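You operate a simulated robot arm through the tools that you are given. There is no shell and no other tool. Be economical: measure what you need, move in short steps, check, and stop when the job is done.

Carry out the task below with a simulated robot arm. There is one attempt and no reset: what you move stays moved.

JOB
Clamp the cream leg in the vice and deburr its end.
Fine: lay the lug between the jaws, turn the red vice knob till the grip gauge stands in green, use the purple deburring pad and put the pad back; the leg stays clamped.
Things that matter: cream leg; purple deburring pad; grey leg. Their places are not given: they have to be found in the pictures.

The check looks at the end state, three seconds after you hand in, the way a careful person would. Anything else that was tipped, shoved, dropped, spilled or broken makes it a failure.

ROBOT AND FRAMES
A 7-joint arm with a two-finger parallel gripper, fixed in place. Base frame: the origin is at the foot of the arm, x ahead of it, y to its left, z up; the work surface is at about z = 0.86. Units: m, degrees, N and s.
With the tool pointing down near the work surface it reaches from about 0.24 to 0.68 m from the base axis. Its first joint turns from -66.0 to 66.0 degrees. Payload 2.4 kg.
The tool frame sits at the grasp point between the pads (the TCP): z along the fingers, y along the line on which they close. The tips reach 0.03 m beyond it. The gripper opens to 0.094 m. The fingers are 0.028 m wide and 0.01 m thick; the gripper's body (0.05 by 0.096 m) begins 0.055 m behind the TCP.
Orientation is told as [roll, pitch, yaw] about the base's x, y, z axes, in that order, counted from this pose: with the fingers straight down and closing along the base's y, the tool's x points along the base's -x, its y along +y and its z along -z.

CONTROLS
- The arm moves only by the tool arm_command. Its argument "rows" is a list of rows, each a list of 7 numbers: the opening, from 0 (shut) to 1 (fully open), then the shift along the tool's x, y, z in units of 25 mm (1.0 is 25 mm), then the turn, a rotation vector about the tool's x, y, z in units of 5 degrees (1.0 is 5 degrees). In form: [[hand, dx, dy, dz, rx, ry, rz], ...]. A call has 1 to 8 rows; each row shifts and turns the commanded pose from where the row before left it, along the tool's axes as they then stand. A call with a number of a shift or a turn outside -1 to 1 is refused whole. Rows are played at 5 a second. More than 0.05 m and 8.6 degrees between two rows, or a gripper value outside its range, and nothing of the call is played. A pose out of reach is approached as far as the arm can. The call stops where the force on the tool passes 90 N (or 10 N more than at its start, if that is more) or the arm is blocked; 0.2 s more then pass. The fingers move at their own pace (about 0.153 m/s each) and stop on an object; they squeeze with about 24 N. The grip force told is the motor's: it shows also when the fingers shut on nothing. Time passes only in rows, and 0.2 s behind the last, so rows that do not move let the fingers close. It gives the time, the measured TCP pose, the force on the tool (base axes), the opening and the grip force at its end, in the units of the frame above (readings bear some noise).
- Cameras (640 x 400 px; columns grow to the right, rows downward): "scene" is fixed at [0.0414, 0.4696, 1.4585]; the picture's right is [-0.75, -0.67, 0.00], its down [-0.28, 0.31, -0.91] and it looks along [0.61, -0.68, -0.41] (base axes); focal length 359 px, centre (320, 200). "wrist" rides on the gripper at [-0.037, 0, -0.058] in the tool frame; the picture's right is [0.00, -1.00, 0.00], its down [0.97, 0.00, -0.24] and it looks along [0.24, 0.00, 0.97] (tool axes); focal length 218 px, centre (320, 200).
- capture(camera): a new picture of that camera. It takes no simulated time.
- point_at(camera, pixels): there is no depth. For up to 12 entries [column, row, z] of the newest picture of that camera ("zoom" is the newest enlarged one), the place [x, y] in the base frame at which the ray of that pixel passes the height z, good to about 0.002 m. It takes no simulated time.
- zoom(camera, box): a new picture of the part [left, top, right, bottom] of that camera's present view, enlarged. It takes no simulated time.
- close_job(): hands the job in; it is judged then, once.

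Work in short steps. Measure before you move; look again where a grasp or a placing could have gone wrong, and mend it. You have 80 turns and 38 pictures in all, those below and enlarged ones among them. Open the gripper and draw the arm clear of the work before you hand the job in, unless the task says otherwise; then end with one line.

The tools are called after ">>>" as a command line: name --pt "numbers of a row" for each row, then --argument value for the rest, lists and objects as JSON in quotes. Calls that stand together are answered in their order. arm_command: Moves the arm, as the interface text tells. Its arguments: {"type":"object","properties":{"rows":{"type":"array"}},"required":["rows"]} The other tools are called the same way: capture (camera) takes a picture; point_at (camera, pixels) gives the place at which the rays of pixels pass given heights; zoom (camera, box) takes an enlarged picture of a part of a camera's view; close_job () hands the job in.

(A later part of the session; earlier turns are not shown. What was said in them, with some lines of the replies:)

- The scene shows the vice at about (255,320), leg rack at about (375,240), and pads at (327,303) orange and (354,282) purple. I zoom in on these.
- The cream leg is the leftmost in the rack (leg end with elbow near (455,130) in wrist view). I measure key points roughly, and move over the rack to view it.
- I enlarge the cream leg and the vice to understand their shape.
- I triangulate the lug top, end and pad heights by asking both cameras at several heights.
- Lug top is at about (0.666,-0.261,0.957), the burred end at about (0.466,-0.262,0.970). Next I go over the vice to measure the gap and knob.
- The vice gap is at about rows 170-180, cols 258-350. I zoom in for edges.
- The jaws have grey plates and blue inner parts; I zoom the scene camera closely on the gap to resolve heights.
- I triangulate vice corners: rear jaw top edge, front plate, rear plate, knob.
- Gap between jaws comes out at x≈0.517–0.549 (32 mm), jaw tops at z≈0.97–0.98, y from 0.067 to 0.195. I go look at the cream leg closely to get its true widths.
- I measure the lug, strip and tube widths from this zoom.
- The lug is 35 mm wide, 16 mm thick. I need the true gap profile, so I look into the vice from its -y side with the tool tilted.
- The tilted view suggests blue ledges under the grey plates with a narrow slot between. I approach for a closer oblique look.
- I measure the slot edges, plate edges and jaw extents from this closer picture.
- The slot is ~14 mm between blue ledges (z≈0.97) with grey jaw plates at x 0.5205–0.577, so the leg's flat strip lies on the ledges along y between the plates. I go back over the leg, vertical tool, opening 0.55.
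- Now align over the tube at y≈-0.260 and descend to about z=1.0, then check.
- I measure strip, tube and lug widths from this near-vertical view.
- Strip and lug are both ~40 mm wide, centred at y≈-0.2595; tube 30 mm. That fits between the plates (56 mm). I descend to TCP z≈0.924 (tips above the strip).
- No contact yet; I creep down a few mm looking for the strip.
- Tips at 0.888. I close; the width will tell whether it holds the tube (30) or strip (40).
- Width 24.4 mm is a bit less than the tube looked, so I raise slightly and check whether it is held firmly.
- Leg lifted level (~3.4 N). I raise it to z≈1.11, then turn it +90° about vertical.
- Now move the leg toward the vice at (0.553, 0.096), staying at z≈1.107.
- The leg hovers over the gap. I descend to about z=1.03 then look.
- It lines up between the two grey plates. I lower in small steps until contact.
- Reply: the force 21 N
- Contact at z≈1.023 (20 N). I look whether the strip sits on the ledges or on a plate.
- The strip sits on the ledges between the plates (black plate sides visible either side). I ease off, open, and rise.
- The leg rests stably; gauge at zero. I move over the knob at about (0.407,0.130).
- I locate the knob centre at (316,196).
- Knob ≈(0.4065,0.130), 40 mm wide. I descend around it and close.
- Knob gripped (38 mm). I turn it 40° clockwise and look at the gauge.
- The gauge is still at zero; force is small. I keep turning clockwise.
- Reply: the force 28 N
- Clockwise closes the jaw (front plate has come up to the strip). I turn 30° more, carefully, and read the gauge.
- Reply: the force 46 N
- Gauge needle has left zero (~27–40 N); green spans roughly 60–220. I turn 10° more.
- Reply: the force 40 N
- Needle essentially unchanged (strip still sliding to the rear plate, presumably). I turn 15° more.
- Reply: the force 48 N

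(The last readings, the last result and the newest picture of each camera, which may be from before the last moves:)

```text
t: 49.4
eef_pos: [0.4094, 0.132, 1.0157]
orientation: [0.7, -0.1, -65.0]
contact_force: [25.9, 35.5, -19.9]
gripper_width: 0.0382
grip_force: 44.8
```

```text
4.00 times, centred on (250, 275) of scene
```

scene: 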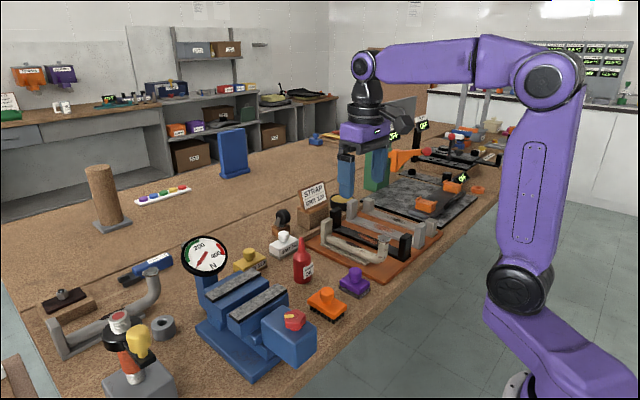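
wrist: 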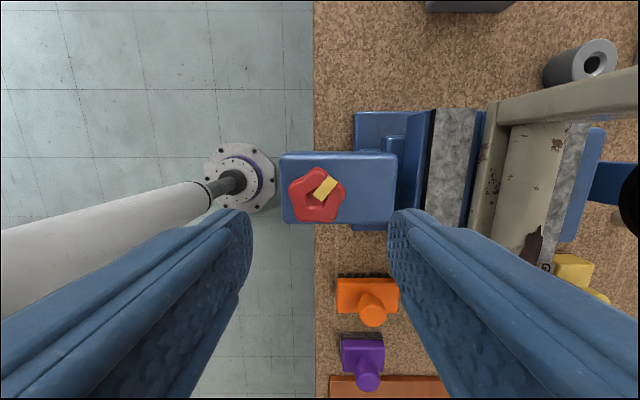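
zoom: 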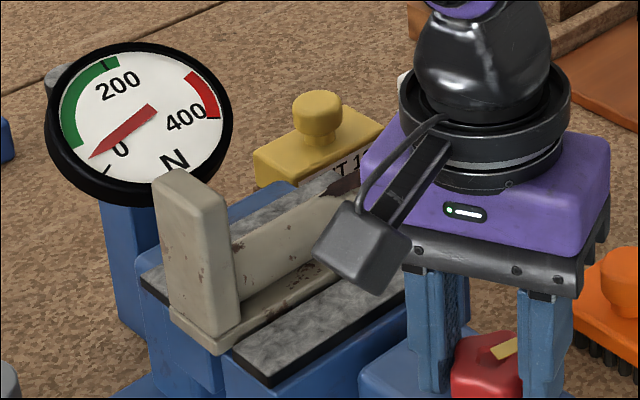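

Needle only creeps up (~40 N), width steady so no slip. I regrip: open, turn back 145°, close again.

>>> arm_command --pt "0.6 0 0 0 0 0 0" --pt "0.6 0 0 0 0 0 0" --pt "0.6 0 0 0 0 0 -1" --pt "0.6 0 0 0 0 0 -1" --pt "0.6 0 0 0 0 0 -1" --pt "0.6 0 0 0 0 0 -1" --pt "0.6 0 0 0 0 0 -1" --pt "0.6 0 0 0 0 0 -1"

>>> arm_command --pt "0.6 0 0 0 0 0 -1" --pt "0.6 0 0 0 0 0 -1" --pt "0.6 0 0 0 0 0 -1" --pt "0.6 0 0 0 0 0 -1" --pt "0.6 0 0 0 0 0 -1" --pt "0.6 0 0 0 0 0 -1" --pt "0.6 0 0 0 0 0 -1" --pt "0.6 0 0 0 0 0 -1"

>>> arm_command --pt "0.6 0 0 0 0 0 -1" --pt "0.6 0 0 0 0 0 -1" --pt "0.6 0 0 0 0 0 -1" --pt "0.6 0 0 0 0 0 -1" --pt "0.6 0 0 0 0 0 -1" --pt "0.6 0 0 0 0 0 -1" --pt "0.6 0 0 0 0 0 -1" --pt "0.6 0 0 0 0 0 -1"

>>> arm_command --pt "0.6 0 0 0 0 0 -1" --pt "0.6 0 0 0 0 0 -1" --pt "0.6 0 0 0 0 0 -1" --pt "0.6 0 0 0 0 0 -1" --pt "0.6 0 0 0 0 0 -1" --pt "0.6 0 0 0 0 0 -1" --pt "0.6 0 0 0 0 0 -1" --pt "0.6 0 0 0 0 0 0"

>>> arm_command --pt "0.3 0 0 0 0 0 0" --pt "0 0 0 0 0 0 0" --pt "0 0 0 0 0 0 0"

```text
t: 51.2
eef_pos: [0.4073, 0.1275, 1.015]
orientation: [0.0, 0.1, -34.8]
contact_force: [0.7, -0.9, 0.2]
gripper_width: 0.0564
grip_force: 0.1
```

```text
t: 53.0
eef_pos: [0.4071, 0.1283, 1.017]
orientation: [0.0, 0.0, 5.1]
contact_force: [0.3, -1.4, 0.3]
gripper_width: 0.0562
grip_force: 0.0
```

```text
t: 54.8
eef_pos: [0.4075, 0.1281, 1.0168]
orientation: [0.0, -0.2, 45.1]
contact_force: [-0.3, 1.2, -0.2]
gripper_width: 0.0563
grip_force: 0.1
```

```text
t: 56.6
eef_pos: [0.4066, 0.1278, 1.0162]
orientation: [0.0, 0.0, 80.2]
contact_force: [-0.5, 1.0, 0.3]
gripper_width: 0.0564
grip_force: 0.0
```

```text
t: 57.4
eef_pos: [0.4105, 0.1275, 1.0162]
orientation: [-0.7, -0.3, 80.0]
contact_force: [39.0, -15.9, -5.7]
gripper_width: 0.0373
grip_force: 44.9
```

Lateral 39 N indicates the knob centre is slightly further in +x; I shift the command by 4 mm and turn 40°.

>>> arm_command --pt "0 0.03 -0.16 0 0 0 0" --pt "0 0 0 0 0 0 1" --pt "0 0 0 0 0 0 1" --pt "0 0 0 0 0 0 1" --pt "0 0 0 0 0 0 1" --pt "0 0 0 0 0 0 0"

>>> arm_command --pt "0 0 0 0 0 0 1" --pt "0 0 0 0 0 0 1" --pt "0 0 0 0 0 0 1" --pt "0 0 0 0 0 0 1" --pt "0 0 0 0 0 0 1" --pt "0 0 0 0 0 0 1" --pt "0 0 0 0 0 0 0"

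>>> zoom --camera "scene" --box '[190, 225, 310, 325]'

```text
t: 58.8
eef_pos: [0.4107, 0.1271, 1.0175]
orientation: [0.0, -0.2, 59.9]
contact_force: [9.0, -5.2, 30.1]
gripper_width: 0.0369
grip_force: 45.2
```

```text
t: 60.4
eef_pos: [0.411, 0.1282, 1.0156]
orientation: [0.0, -0.2, 30.0]
contact_force: [7.7, 12.1, 20.4]
gripper_width: 0.0368
grip_force: 44.6
```

```text
4.00 times, centred on (250, 275) of scene
```

zoom: 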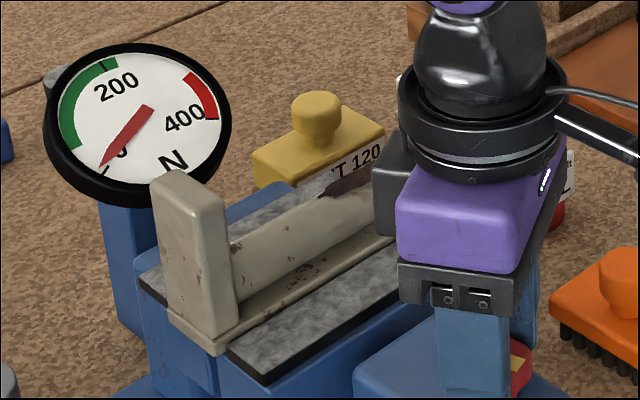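

Needle is near zero again – the strip is still sliding toward the rear plate. Pictures are scarce (3), so I turn a larger 45° before the next reading.

>>> arm_command --pt "0 0 0 0 0 0 1" --pt "0 0 0 0 0 0 1" --pt "0 0 0 0 0 0 1" --pt "0 0 0 0 0 0 1" --pt "0 0 0 0 0 0 0"

>>> arm_command --pt "0 0 0 0 0 0 1" --pt "0 0 0 0 0 0 1" --pt "0 0 0 0 0 0 1" --pt "0 0 0 0 0 0 1" --pt "0 0 0 0 0 0 1" --pt "0 0 0 0 0 0 0"

>>> zoom --camera "scene" --box '[190, 225, 310, 325]'

```text
t: 61.6
eef_pos: [0.4102, 0.1292, 1.0166]
orientation: [0.1, -0.3, 10.0]
contact_force: [9.9, 32.2, 9.8]
gripper_width: 0.0369
grip_force: 44.6
```

```text
t: 63.0
eef_pos: [0.4125, 0.1308, 1.0148]
orientation: [0.4, -0.3, -15.0]
contact_force: [10.6, 32.9, 14.3]
gripper_width: 0.0369
grip_force: 45.0
```

```text
4.00 times, centred on (250, 275) of scene
```

zoom: 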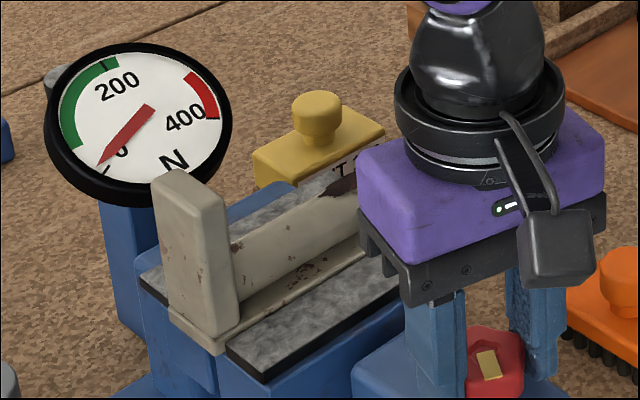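

Needle is at ~13 N. Only 2 pictures remain, so I keep turning 55° to the end of this stroke, then regrip and go on before looking again.

>>> arm_command --pt "0 0 0 0 0 0 1" --pt "0 0 0 0 0 0 1" --pt "0 0 0 0 0 0 1" --pt "0 0 0 0 0 0 1" --pt "0 0 0 0 0 0 1" --pt "0 0 0 0 0 0 0"

>>> arm_command --pt "0 0 0 0 0 0 1" --pt "0 0 0 0 0 0 1" --pt "0 0 0 0 0 0 1" --pt "0 0 0 0 0 0 1" --pt "0 0 0 0 0 0 1" --pt "0 0 0 0 0 0 1" --pt "0 0 0 0 0 0 0"

```text
t: 64.4
eef_pos: [0.4152, 0.1319, 1.0169]
orientation: [0.9, -0.4, -40.0]
contact_force: [23.4, 39.7, -6.4]
gripper_width: 0.0364
grip_force: 45.0
```

```text
t: 66.0
eef_pos: [0.4167, 0.1315, 1.0162]
orientation: [1.3, 0.0, -69.9]
contact_force: [39.1, 44.2, -29.3]
gripper_width: 0.0366
grip_force: 44.5
```

The knob itself has travelled +x with the jaw (TCP x 0.4055→0.4167), so the earlier needle reading was just my side load. I reopen, recentre at x≈0.4185 and turn back for a regrip; knob x then serves as a jaw-travel gauge.

>>> arm_command --pt "0.6 0 0 0 0 0 0" --pt "0.6 0 0.33 0 0 0 0" --pt "0.6 0 0 0 0 0 -1" --pt "0.6 0 0 0 0 0 -1" --pt "0.6 0 0 0 0 0 -1" --pt "0.6 0 0 0 0 0 -1" --pt "0.6 0 0 0 0 0 -1" --pt "0.6 0 0 0 0 0 -1"

>>> arm_command --pt "0.6 0 0 0 0 0 -1" --pt "0.6 0 0 0 0 0 -1" --pt "0.6 0 0 0 0 0 -1" --pt "0.6 0 0 0 0 0 -1" --pt "0.6 0 0 0 0 0 -1" --pt "0.6 0 0 0 0 0 -1" --pt "0.6 0 0 0 0 0 -1" --pt "0.6 0 0 0 0 0 -1"

>>> arm_command --pt "0.6 0 0 0 0 0 -1" --pt "0.6 0 0 0 0 0 -1" --pt "0.6 0 0 0 0 0 -1" --pt "0.6 0 0 0 0 0 -1" --pt "0.6 0 0 0 0 0 -1" --pt "0.6 0 0 0 0 0 -1" --pt "0.6 0 0 0 0 0 -1" --pt "0.6 0 0 0 0 0 -1"

>>> arm_command --pt "0.6 0 0 0 0 0 -1" --pt "0.6 0 0 0 0 0 -1" --pt "0.6 0 0 0 0 0 -1" --pt "0.6 0 0 0 0 0 -1" --pt "0.6 0 0 0 0 0 -1" --pt "0.6 0 0 0 0 0 -1" --pt "0.6 0 0 0 0 0 -1" --pt "0.6 0 0 0 0 0 0"

>>> arm_command --pt "0.3 0 0 0 0 0 0" --pt "0 0 0 0 0 0 0" --pt "0 0 0 0 0 0 0"

```text
t: 67.8
eef_pos: [0.4174, 0.1302, 1.0152]
orientation: [-0.1, 0.0, -40.0]
contact_force: [-0.2, 0.9, 0.1]
gripper_width: 0.0565
grip_force: 0.1
```

```text
t: 69.6
eef_pos: [0.4181, 0.1289, 1.0162]
orientation: [0.0, 0.0, 0.1]
contact_force: [-0.3, -0.3, -0.1]
gripper_width: 0.0566
grip_force: 0.1
```

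```text
t: 71.4
eef_pos: [0.4192, 0.1294, 1.0156]
orientation: [-0.1, 0.1, 40.1]
contact_force: [-0.3, 0.5, 0.4]
gripper_width: 0.0563
grip_force: 0.0
```

```text
t: 73.2
eef_pos: [0.4181, 0.1295, 1.0154]
orientation: [0.0, 0.0, 75.1]
contact_force: [-0.4, 0.3, -0.7]
gripper_width: 0.0563
grip_force: 0.2
```

```text
t: 74.0
eef_pos: [0.4183, 0.129, 1.017]
orientation: [0.0, -0.1, 75.0]
contact_force: [1.5, -0.9, -0.8]
gripper_width: 0.0377
grip_force: 44.9
```

Well centred (knob x=0.4184, ~0 N). I turn 40° and watch the x reaction to sense jaw travel.

>>> arm_command --pt "0 0 0 0 0 0 1" --pt "0 0 0 0 0 0 1" --pt "0 0 0 0 0 0 1" --pt "0 0 0 0 0 0 1" --pt "0 0 0 0 0 0 0"

>>> arm_command --pt "0 0 0 0 0 0 1" --pt "0 0 0 0 0 0 1" --pt "0 0 0 0 0 0 1" --pt "0 0 0 0 0 0 1" --pt "0 0 0 0 0 0 0"

```text
t: 75.2
eef_pos: [0.4197, 0.1289, 1.0155]
orientation: [0.0, 0.0, 55.1]
contact_force: [5.5, -0.7, -4.5]
gripper_width: 0.0372
grip_force: 45.5
```

```text
t: 76.4
eef_pos: [0.4192, 0.1293, 1.016]
orientation: [0.0, 0.0, 35.0]
contact_force: [12.1, -3.8, -11.3]
gripper_width: 0.0373
grip_force: 44.6
```

Jaw still advancing (fx climbs ~6 N per 20°). I follow with +2.5 mm in x and continue.

>>> arm_command --pt "0 -0.08 -0.057 0 0 0 0" --pt "0 0 0 0 0 0 1" --pt "0 0 0 0 0 0 1" --pt "0 0 0 0 0 0 1" --pt "0 0 0 0 0 0 1" --pt "0 0 0 0 0 0 0"

>>> arm_command --pt "0 0 0 0 0 0 1" --pt "0 0 0 0 0 0 1" --pt "0 0 0 0 0 0 1" --pt "0 0 0 0 0 0 1" --pt "0 0 0 0 0 0 0"

```text
t: 77.8
eef_pos: [0.419, 0.1297, 1.0156]
orientation: [0.0, 0.0, 15.0]
contact_force: [-7.7, 0.3, 14.8]
gripper_width: 0.0373
grip_force: 44.2
```

```text
t: 79.0
eef_pos: [0.4208, 0.1313, 1.0158]
orientation: [-0.1, -0.1, -5.1]
contact_force: [-11.7, -1.6, 19.5]
gripper_width: 0.0373
grip_force: 44.7
```

fx turned negative and stays: the jaw has stopped, so clamping has begun. I read the gauge.

>>> zoom --camera "scene" --box '[190, 225, 310, 325]'

```text
4.00 times, centred on (250, 275) of scene
```

zoom: 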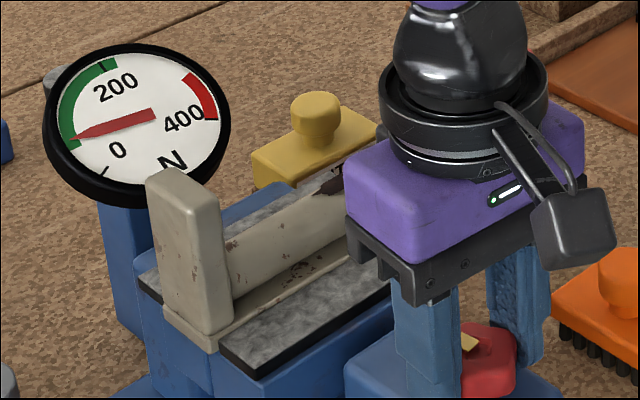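

Needle is at the lower end of green (~65 N) after roughly 30° of clamping, i.e. ~2 N/deg. I turn 25° more to reach about mid-green.

>>> arm_command --pt "0 0 0 0 0 0 1" --pt "0 0 0 0 0 0 1" --pt "0 0 0 0 0 0 1" --pt "0 0 0 0 0 0 1" --pt "0 0 0 0 0 0 1" --pt "0 0 0 0 0 0 0"

>>> arm_command --pt "0.6 0 0 0 0 0 0" --pt "0.6 0 0 0 0 0 0" --pt "0.6 0 0 -1 0 0 0" --pt "0.6 0 0 -1 0 0 0" --pt "0.6 0 0 -1 0 0 0" --pt "0.6 0 0 -1 0 0 0" --pt "0.6 0 0 -1 0 0 0"

```text
t: 80.4
eef_pos: [0.4209, 0.1298, 1.0152]
orientation: [0.1, -0.2, -30.1]
contact_force: [3.9, -8.5, 2.2]
gripper_width: 0.0363
grip_force: 44.4
```

```text
t: 82.0
eef_pos: [0.4213, 0.1294, 1.1409]
orientation: [0.0, 0.0, -29.9]
contact_force: [-0.6, 0.2, 0.0]
gripper_width: 0.0564
grip_force: 0.1
```

Knob released. I check the leg end position from the earlier scene pixel (293,226), and turn the tool to yaw 0 while heading to the purple pad.

>>> point_at --camera "scene" --pixels '[[293.1, 226, 1.07], [293.1, 226, 1.08], [354.9, 272.5, 0.905], [354.9, 272.5, 0.915]]'

>>> arm_command --pt "0.65 0 0 0 0 0 -1" --pt "0.65 0 0 0 0 0 -1" --pt "0.65 0 0 0 0 0 -1" --pt "0.65 0 0 0 0 0 -1" --pt "0.65 0 0 0 0 0 -1" --pt "0.65 0 0 0 0 0 -1" --pt "0.65 -1 -1 0 0 0 0" --pt "0.65 -1 -1 0 0 0 0"

>>> arm_command --pt "0.65 -0.3 -1 0 0 0 0" --pt "0.65 0 -1 0 0 0 0" --pt "0.65 0 -1 0 0 0 0" --pt "0.65 0 -1 0 0 0 0" --pt "0.65 0 -1 0 0 0 0" --pt "0.65 0 -1 0 0 0 0" --pt "0.65 0 -1 0 0 0 0" --pt "0.65 0 -1 0 0 0 0"

```text
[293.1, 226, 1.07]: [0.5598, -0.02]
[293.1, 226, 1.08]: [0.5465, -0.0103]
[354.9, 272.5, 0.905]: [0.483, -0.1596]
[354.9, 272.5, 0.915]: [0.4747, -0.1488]
```

```text
t: 83.8
eef_pos: [0.471, 0.08, 1.1418]
orientation: [0.1, -0.1, 0.1]
contact_force: [-0.5, 0.4, 0.7]
gripper_width: 0.0609
grip_force: 0.1
```

```text
t: 85.6
eef_pos: [0.479, -0.1199, 1.142]
orientation: [0.0, 0.0, 0.0]
contact_force: [0.1, -0.6, 1.2]
gripper_width: 0.0611
grip_force: 0.0
```

Leg end confirmed ≈(0.556,-0.013,1.077). I move to the pad knob at (0.478,-0.154) and descend to z≈0.94.

>>> arm_command --pt "0.65 0.03 -0.7 0 0 0 0" --pt "0.65 0 -0.66 1 0 0 0" --pt "0.65 0 0 1 0 0 0" --pt "0.65 0 0 1 0 0 0" --pt "0.65 0 0 1 0 0 0" --pt "0.65 0 0 1 0 0 0" --pt "0.65 0 0 1 0 0 0" --pt "0.65 0 0 1 0 0 0"

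>>> arm_command --pt "0.65 0 0 0.6 0 0 0" --pt "0.65 0 0 0.3 0 0 0" --pt "0.65 0 0 0.15 0 0 0" --pt "0.65 0 0 0 0 0 0"

```text
t: 87.4
eef_pos: [0.4774, -0.1536, 0.9672]
orientation: [0.0, -0.1, 0.0]
contact_force: [-0.9, -0.3, 0.7]
gripper_width: 0.0611
grip_force: 0.0
```

```text
t: 88.4
eef_pos: [0.479, -0.1554, 0.9391]
orientation: [0.1, -0.1, 0.1]
contact_force: [0.4, -0.8, -0.4]
gripper_width: 0.061
grip_force: 0.0
```

I go down to z≈0.918 and close on the knob.

>>> arm_command --pt "0.65 0 0 0.25 0 0 0" --pt "0.65 0 0 0.25 0 0 0" --pt "0.65 0 0 0.25 0 0 0" --pt "0.65 0 0 0 0 0 0"

>>> arm_command --pt "0.3 0 0 0 0 0 0" --pt "0 0 0 0 0 0 0" --pt "0 0 0 0 0 0 0" --pt "0 0 0 0 0 0 0"

```text
t: 89.4
eef_pos: [0.4772, -0.1542, 0.9212]
orientation: [0.0, 0.0, 0.0]
contact_force: [-0.3, -1.2, -0.1]
gripper_width: 0.0612
grip_force: 0.1
```

```text
t: 90.4
eef_pos: [0.4784, -0.1545, 0.9201]
orientation: [0.0, 0.1, 0.0]
contact_force: [-0.4, 1.1, 1.6]
gripper_width: 0.0319
grip_force: 23.3
```

Pad knob gripped (32 mm). I lift it to z≈1.18.

>>> arm_command --pt "0 0 0 -1 0 0 0" --pt "0 0 0 -1 0 0 0" --pt "0 0 0 -1 0 0 0" --pt "0 0 0 -1 0 0 0" --pt "0 0 0 -1 0 0 0" --pt "0 0 0 -1 0 0 0" --pt "0 0 0 -1 0 0 0" --pt "0 0 0 -1 0 0 0"

>>> arm_command --pt "0 0 0 -1 0 0 0" --pt "0 0 0 -1 0 0 0" --pt "0 0 0 -0.5 0 0 0" --pt "0 -0.5 1 0 0 0 0" --pt "0 -0.5 1 0 0 0 0" --pt "0 -0.5 1 0 0 0 0" --pt "0 -0.5 1 0 0 0 0" --pt "0 -0.5 0.8 0 0 0 0"

>>> arm_command --pt "0 -0.6 0.85 0 0 0 0" --pt "0 0 0 0.5 0 0 0" --pt "0 0 0 0.4 0 0 0" --pt "0 0 0 0 0 0 0"

```text
t: 92.2
eef_pos: [0.4768, -0.1539, 1.1207]
orientation: [0.1, 0.0, 0.0]
contact_force: [0.7, -0.6, -1.5]
gripper_width: 0.0321
grip_force: 23.7
```

```text
t: 94.0
eef_pos: [0.5395, -0.0318, 1.1837]
orientation: [0.0, 0.0, 0.0]
contact_force: [1.2, -0.5, -0.7]
gripper_width: 0.0319
grip_force: 23.9
```

```text
t: 95.0
eef_pos: [0.5544, -0.0131, 1.1597]
orientation: [-0.1, -0.1, 0.0]
contact_force: [0.5, -0.6, -0.7]
gripper_width: 0.0321
grip_force: 24.5
```

Now lower in small steps until the pad touches the end.

>>> arm_command --pt "0 0 0 0.25 0 0 0" --pt "0 0 0 0.2 0 0 0" --pt "0 0 0 0.15 0 0 0" --pt "0 0 0 0 0 0 0"

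>>> arm_command --pt "0 0 0 0.12 0 0 0" --pt "0 0 0 0.12 0 0 0" --pt "0 0 0 0 0 0 0"

```text
t: 96.0
eef_pos: [0.5532, -0.0112, 1.1464]
orientation: [0.0, 0.1, 0.1]
contact_force: [-0.3, 0.5, -1.1]
gripper_width: 0.0322
grip_force: 23.8
```

```text
t: 96.8
eef_pos: [0.5554, -0.0132, 1.1397]
orientation: [0.0, 0.0, 0.0]
contact_force: [0.1, 0.5, -0.2]
gripper_width: 0.0319
grip_force: 24.2
```

>>> arm_command --pt "0 0 0 0.1 0 0 0" --pt "0 0 0 0.1 0 0 0" --pt "0 0 0 0 0 0 0"

```text
t: 97.6
eef_pos: [0.5542, -0.0127, 1.1359]
orientation: [0.0, -0.2, -0.1]
contact_force: [-1.5, -0.5, 12.6]
gripper_width: 0.0316
grip_force: 24.0
```

Contact with ~12 N. I rub the end with small strokes in x and y.

>>> arm_command --pt "0 0.4 0 0 0 0 0" --pt "0 -0.4 0 0 0 0 0" --pt "0 -0.4 0 0 0 0 0" --pt "0 0.4 0 0 0 0 0" --pt "0 0 0.4 0 0 0 0" --pt "0 0 -0.4 0 0 0 0" --pt "0 0 -0.4 0 0 0 0" --pt "0 0 0.4 0 0 0 0"

>>> arm_command --pt "0 0.4 0 0 0 0 0" --pt "0 -0.4 0.4 0 0 0 0" --pt "0 -0.4 -0.4 0 0 0 0" --pt "0 0.4 -0.4 0 0 0 0" --pt "0 0.4 0.4 0 0 0 0" --pt "0 -0.4 0.4 0 0 0 0" --pt "0 -0.4 -0.4 0 0 0 0" --pt "0 0.4 0 0 0 0 0"

>>> arm_command --pt "0 0.4 0 0 0 0 0" --pt "0 -0.4 0 0 0 0 0" --pt "0 -0.4 0 0 0 0 0" --pt "0 0.4 0 0 0 0 0" --pt "0 0 0.4 0 0 0 0" --pt "0 0 -0.4 0 0 0 0" --pt "0 0 -0.4 0 0 0 0" --pt "0 0 0.4 0 0 0 0"

```text
t: 99.4
eef_pos: [0.5567, -0.0164, 1.1358]
orientation: [-0.2, 0.0, -0.2]
contact_force: [-0.7, -7.1, 13.1]
gripper_width: 0.0319
grip_force: 24.3
```

```text
t: 101.2
eef_pos: [0.5554, -0.0139, 1.1354]
orientation: [0.0, -0.2, 0.1]
contact_force: [6.5, 0.5, 12.3]
gripper_width: 0.032
grip_force: 23.8
```

```text
t: 103.0
eef_pos: [0.5553, -0.0142, 1.1353]
orientation: [-0.1, -0.1, -0.1]
contact_force: [-0.5, -6.2, 10.3]
gripper_width: 0.0319
grip_force: 23.7
```

I add more strokes to make sure the burr is gone.

>>> arm_command --pt "0 0.5 0 0 0 0 0" --pt "0 -0.5 0 0 0 0 0" --pt "0 -0.5 0 0 0 0 0" --pt "0 0.5 0 0 0 0 0" --pt "0 0.5 0 0 0 0 0" --pt "0 -0.5 0 0 0 0 0" --pt "0 -0.5 0 0 0 0 0" --pt "0 0.5 0 0 0 0 0"

>>> arm_command --pt "0 0 0.4 0 0 0 0" --pt "0 0 -0.4 0 0 0 0" --pt "0 0 -0.4 0 0 0 0" --pt "0 0 0.4 0 0 0 0" --pt "0 0 0.4 0 0 0 0" --pt "0 0 -0.4 0 0 0 0" --pt "0 0 -0.4 0 0 0 0" --pt "0 0 0.4 0 0 0 0"

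>>> arm_command --pt "0 0 0 0 0 0 0" --pt "0 0 0 -0.4 0 0 0" --pt "0 0 0 -0.9 0 0 0" --pt "0 0 0 -0.6 0 0 0" --pt "0 1 -1 0 0 0 0" --pt "0 1 -1 0 0 0 0" --pt "0 1 -1 0 0 0 0" --pt "0 0 -1 0 0 0 0"

```text
t: 104.8
eef_pos: [0.556, -0.013, 1.1351]
orientation: [0.1, -0.2, 0.0]
contact_force: [7.6, 0.4, 14.7]
gripper_width: 0.0319
grip_force: 24.2
```

```text
t: 106.6
eef_pos: [0.5556, -0.0157, 1.1348]
orientation: [-0.2, -0.1, -0.1]
contact_force: [-0.2, -7.2, 17.0]
gripper_width: 0.0317
grip_force: 24.0
```

```text
t: 108.4
eef_pos: [0.4821, -0.1134, 1.1825]
orientation: [0.0, 0.1, 0.1]
contact_force: [0.0, -0.6, -0.6]
gripper_width: 0.0317
grip_force: 24.1
```

Back to the pad's place: align to (0.478,-0.1545) and descend.

>>> arm_command --pt "0 0.12 -0.82 0 0 0 0" --pt "0 0 -0.82 0 0 0 0" --pt "0 0 0 1 0 0 0" --pt "0 0 0 1 0 0 0" --pt "0 0 0 1 0 0 0" --pt "0 0 0 1 0 0 0" --pt "0 0 0 1 0 0 0" --pt "0 0 0 1 0 0 0"

>>> arm_command --pt "0 0 0 1 0 0 0" --pt "0 0 0 1 0 0 0" --pt "0 0 0 1 0 0 0" --pt "0 0 0 0.8 0 0 0" --pt "0 0 0 0.3 0 0 0" --pt "0 0 0 0 0 0 0"

```text
t: 110.2
eef_pos: [0.4774, -0.1522, 1.0335]
orientation: [0.0, 0.0, 0.0]
contact_force: [0.3, 0.8, -0.3]
gripper_width: 0.0317
grip_force: 24.0
```

```text
t: 111.6
eef_pos: [0.4766, -0.1554, 0.9286]
orientation: [0.0, 0.0, 0.0]
contact_force: [-0.4, -0.1, -0.8]
gripper_width: 0.032
grip_force: 24.6
```

>>> arm_command --pt "0 0 0 0.12 0 0 0" --pt "0 0 0 0.1 0 0 0" --pt "0 0 0 0.08 0 0 0" --pt "0 0 0 0 0 0 0"

```text
t: 112.6
eef_pos: [0.4767, -0.1537, 0.922]
orientation: [0.1, 0.0, 0.0]
contact_force: [-0.1, 0.5, -0.6]
gripper_width: 0.0318
grip_force: 23.6
```

Not down yet; a few mm more.

>>> arm_command --pt "0 0 0 0.06 0 0 0" --pt "0 0 0 0.06 0 0 0" --pt "0 0 0 0 0 0 0"

```text
t: 113.4
eef_pos: [0.4775, -0.1541, 0.9197]
orientation: [0.0, 0.0, 0.0]
contact_force: [-4.1, 0.3, 20.1]
gripper_width: 0.032
grip_force: 23.8
```

The pad is on the surface (20 N). I ease off, open and rise, then clear the arm.

>>> arm_command --pt "0 0 0 -0.08 0 0 0" --pt "0.65 0 0 0 0 0 0" --pt "0.65 0 0 0 0 0 0" --pt "0.65 0 0 -0.5 0 0 0" --pt "0.65 0 0 -1 0 0 0" --pt "0.65 0 0 -1 0 0 0" --pt "0.65 0 0 -1 0 0 0" --pt "0.65 0 0 -1 0 0 0"

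>>> arm_command --pt "0.65 0 0 -1 0 0 0" --pt "0.65 0 0 -1 0 0 0" --pt "0.65 0 0 -1 0 0 0" --pt "0.65 0 0 -1 0 0 0" --pt "0.65 0.5 0 -1 0 0 0" --pt "0.65 0.5 0 -1 0 0 0" --pt "0.65 0.5 0 -1 0 0 0" --pt "0.65 0 0 0 0 0 0"

>>> zoom --camera "scene" --box '[180, 200, 390, 330]'

```text
t: 115.2
eef_pos: [0.477, -0.1541, 1.0343]
orientation: [0.0, 0.0, 0.0]
contact_force: [0.2, -0.2, -0.4]
gripper_width: 0.061
grip_force: 0.1
```

```text
t: 117.0
eef_pos: [0.4389, -0.1524, 1.2083]
orientation: [-0.1, 0.1, 0.1]
contact_force: [0.0, -0.3, -0.8]
gripper_width: 0.0611
grip_force: 0.1
```

```text
3.05 times, centred on (285, 265) of scene
```

zoom: 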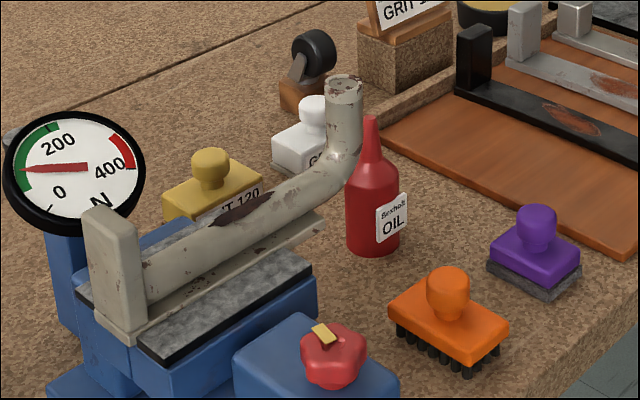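

The burr is gone, the needle (tip at about (22,170)) is inside the green band, the pad is back at its spot and the leg is clamped. The gripper is open and clear, so I hand the job in.

>>> close_job

```text
The job is handed in.
```

The cream leg is clamped in the vice with the gauge in the green (around 90 N, the lower-middle of the band). Its end is deburred, the purple pad is back in its place, and the arm is clear with the gripper open.
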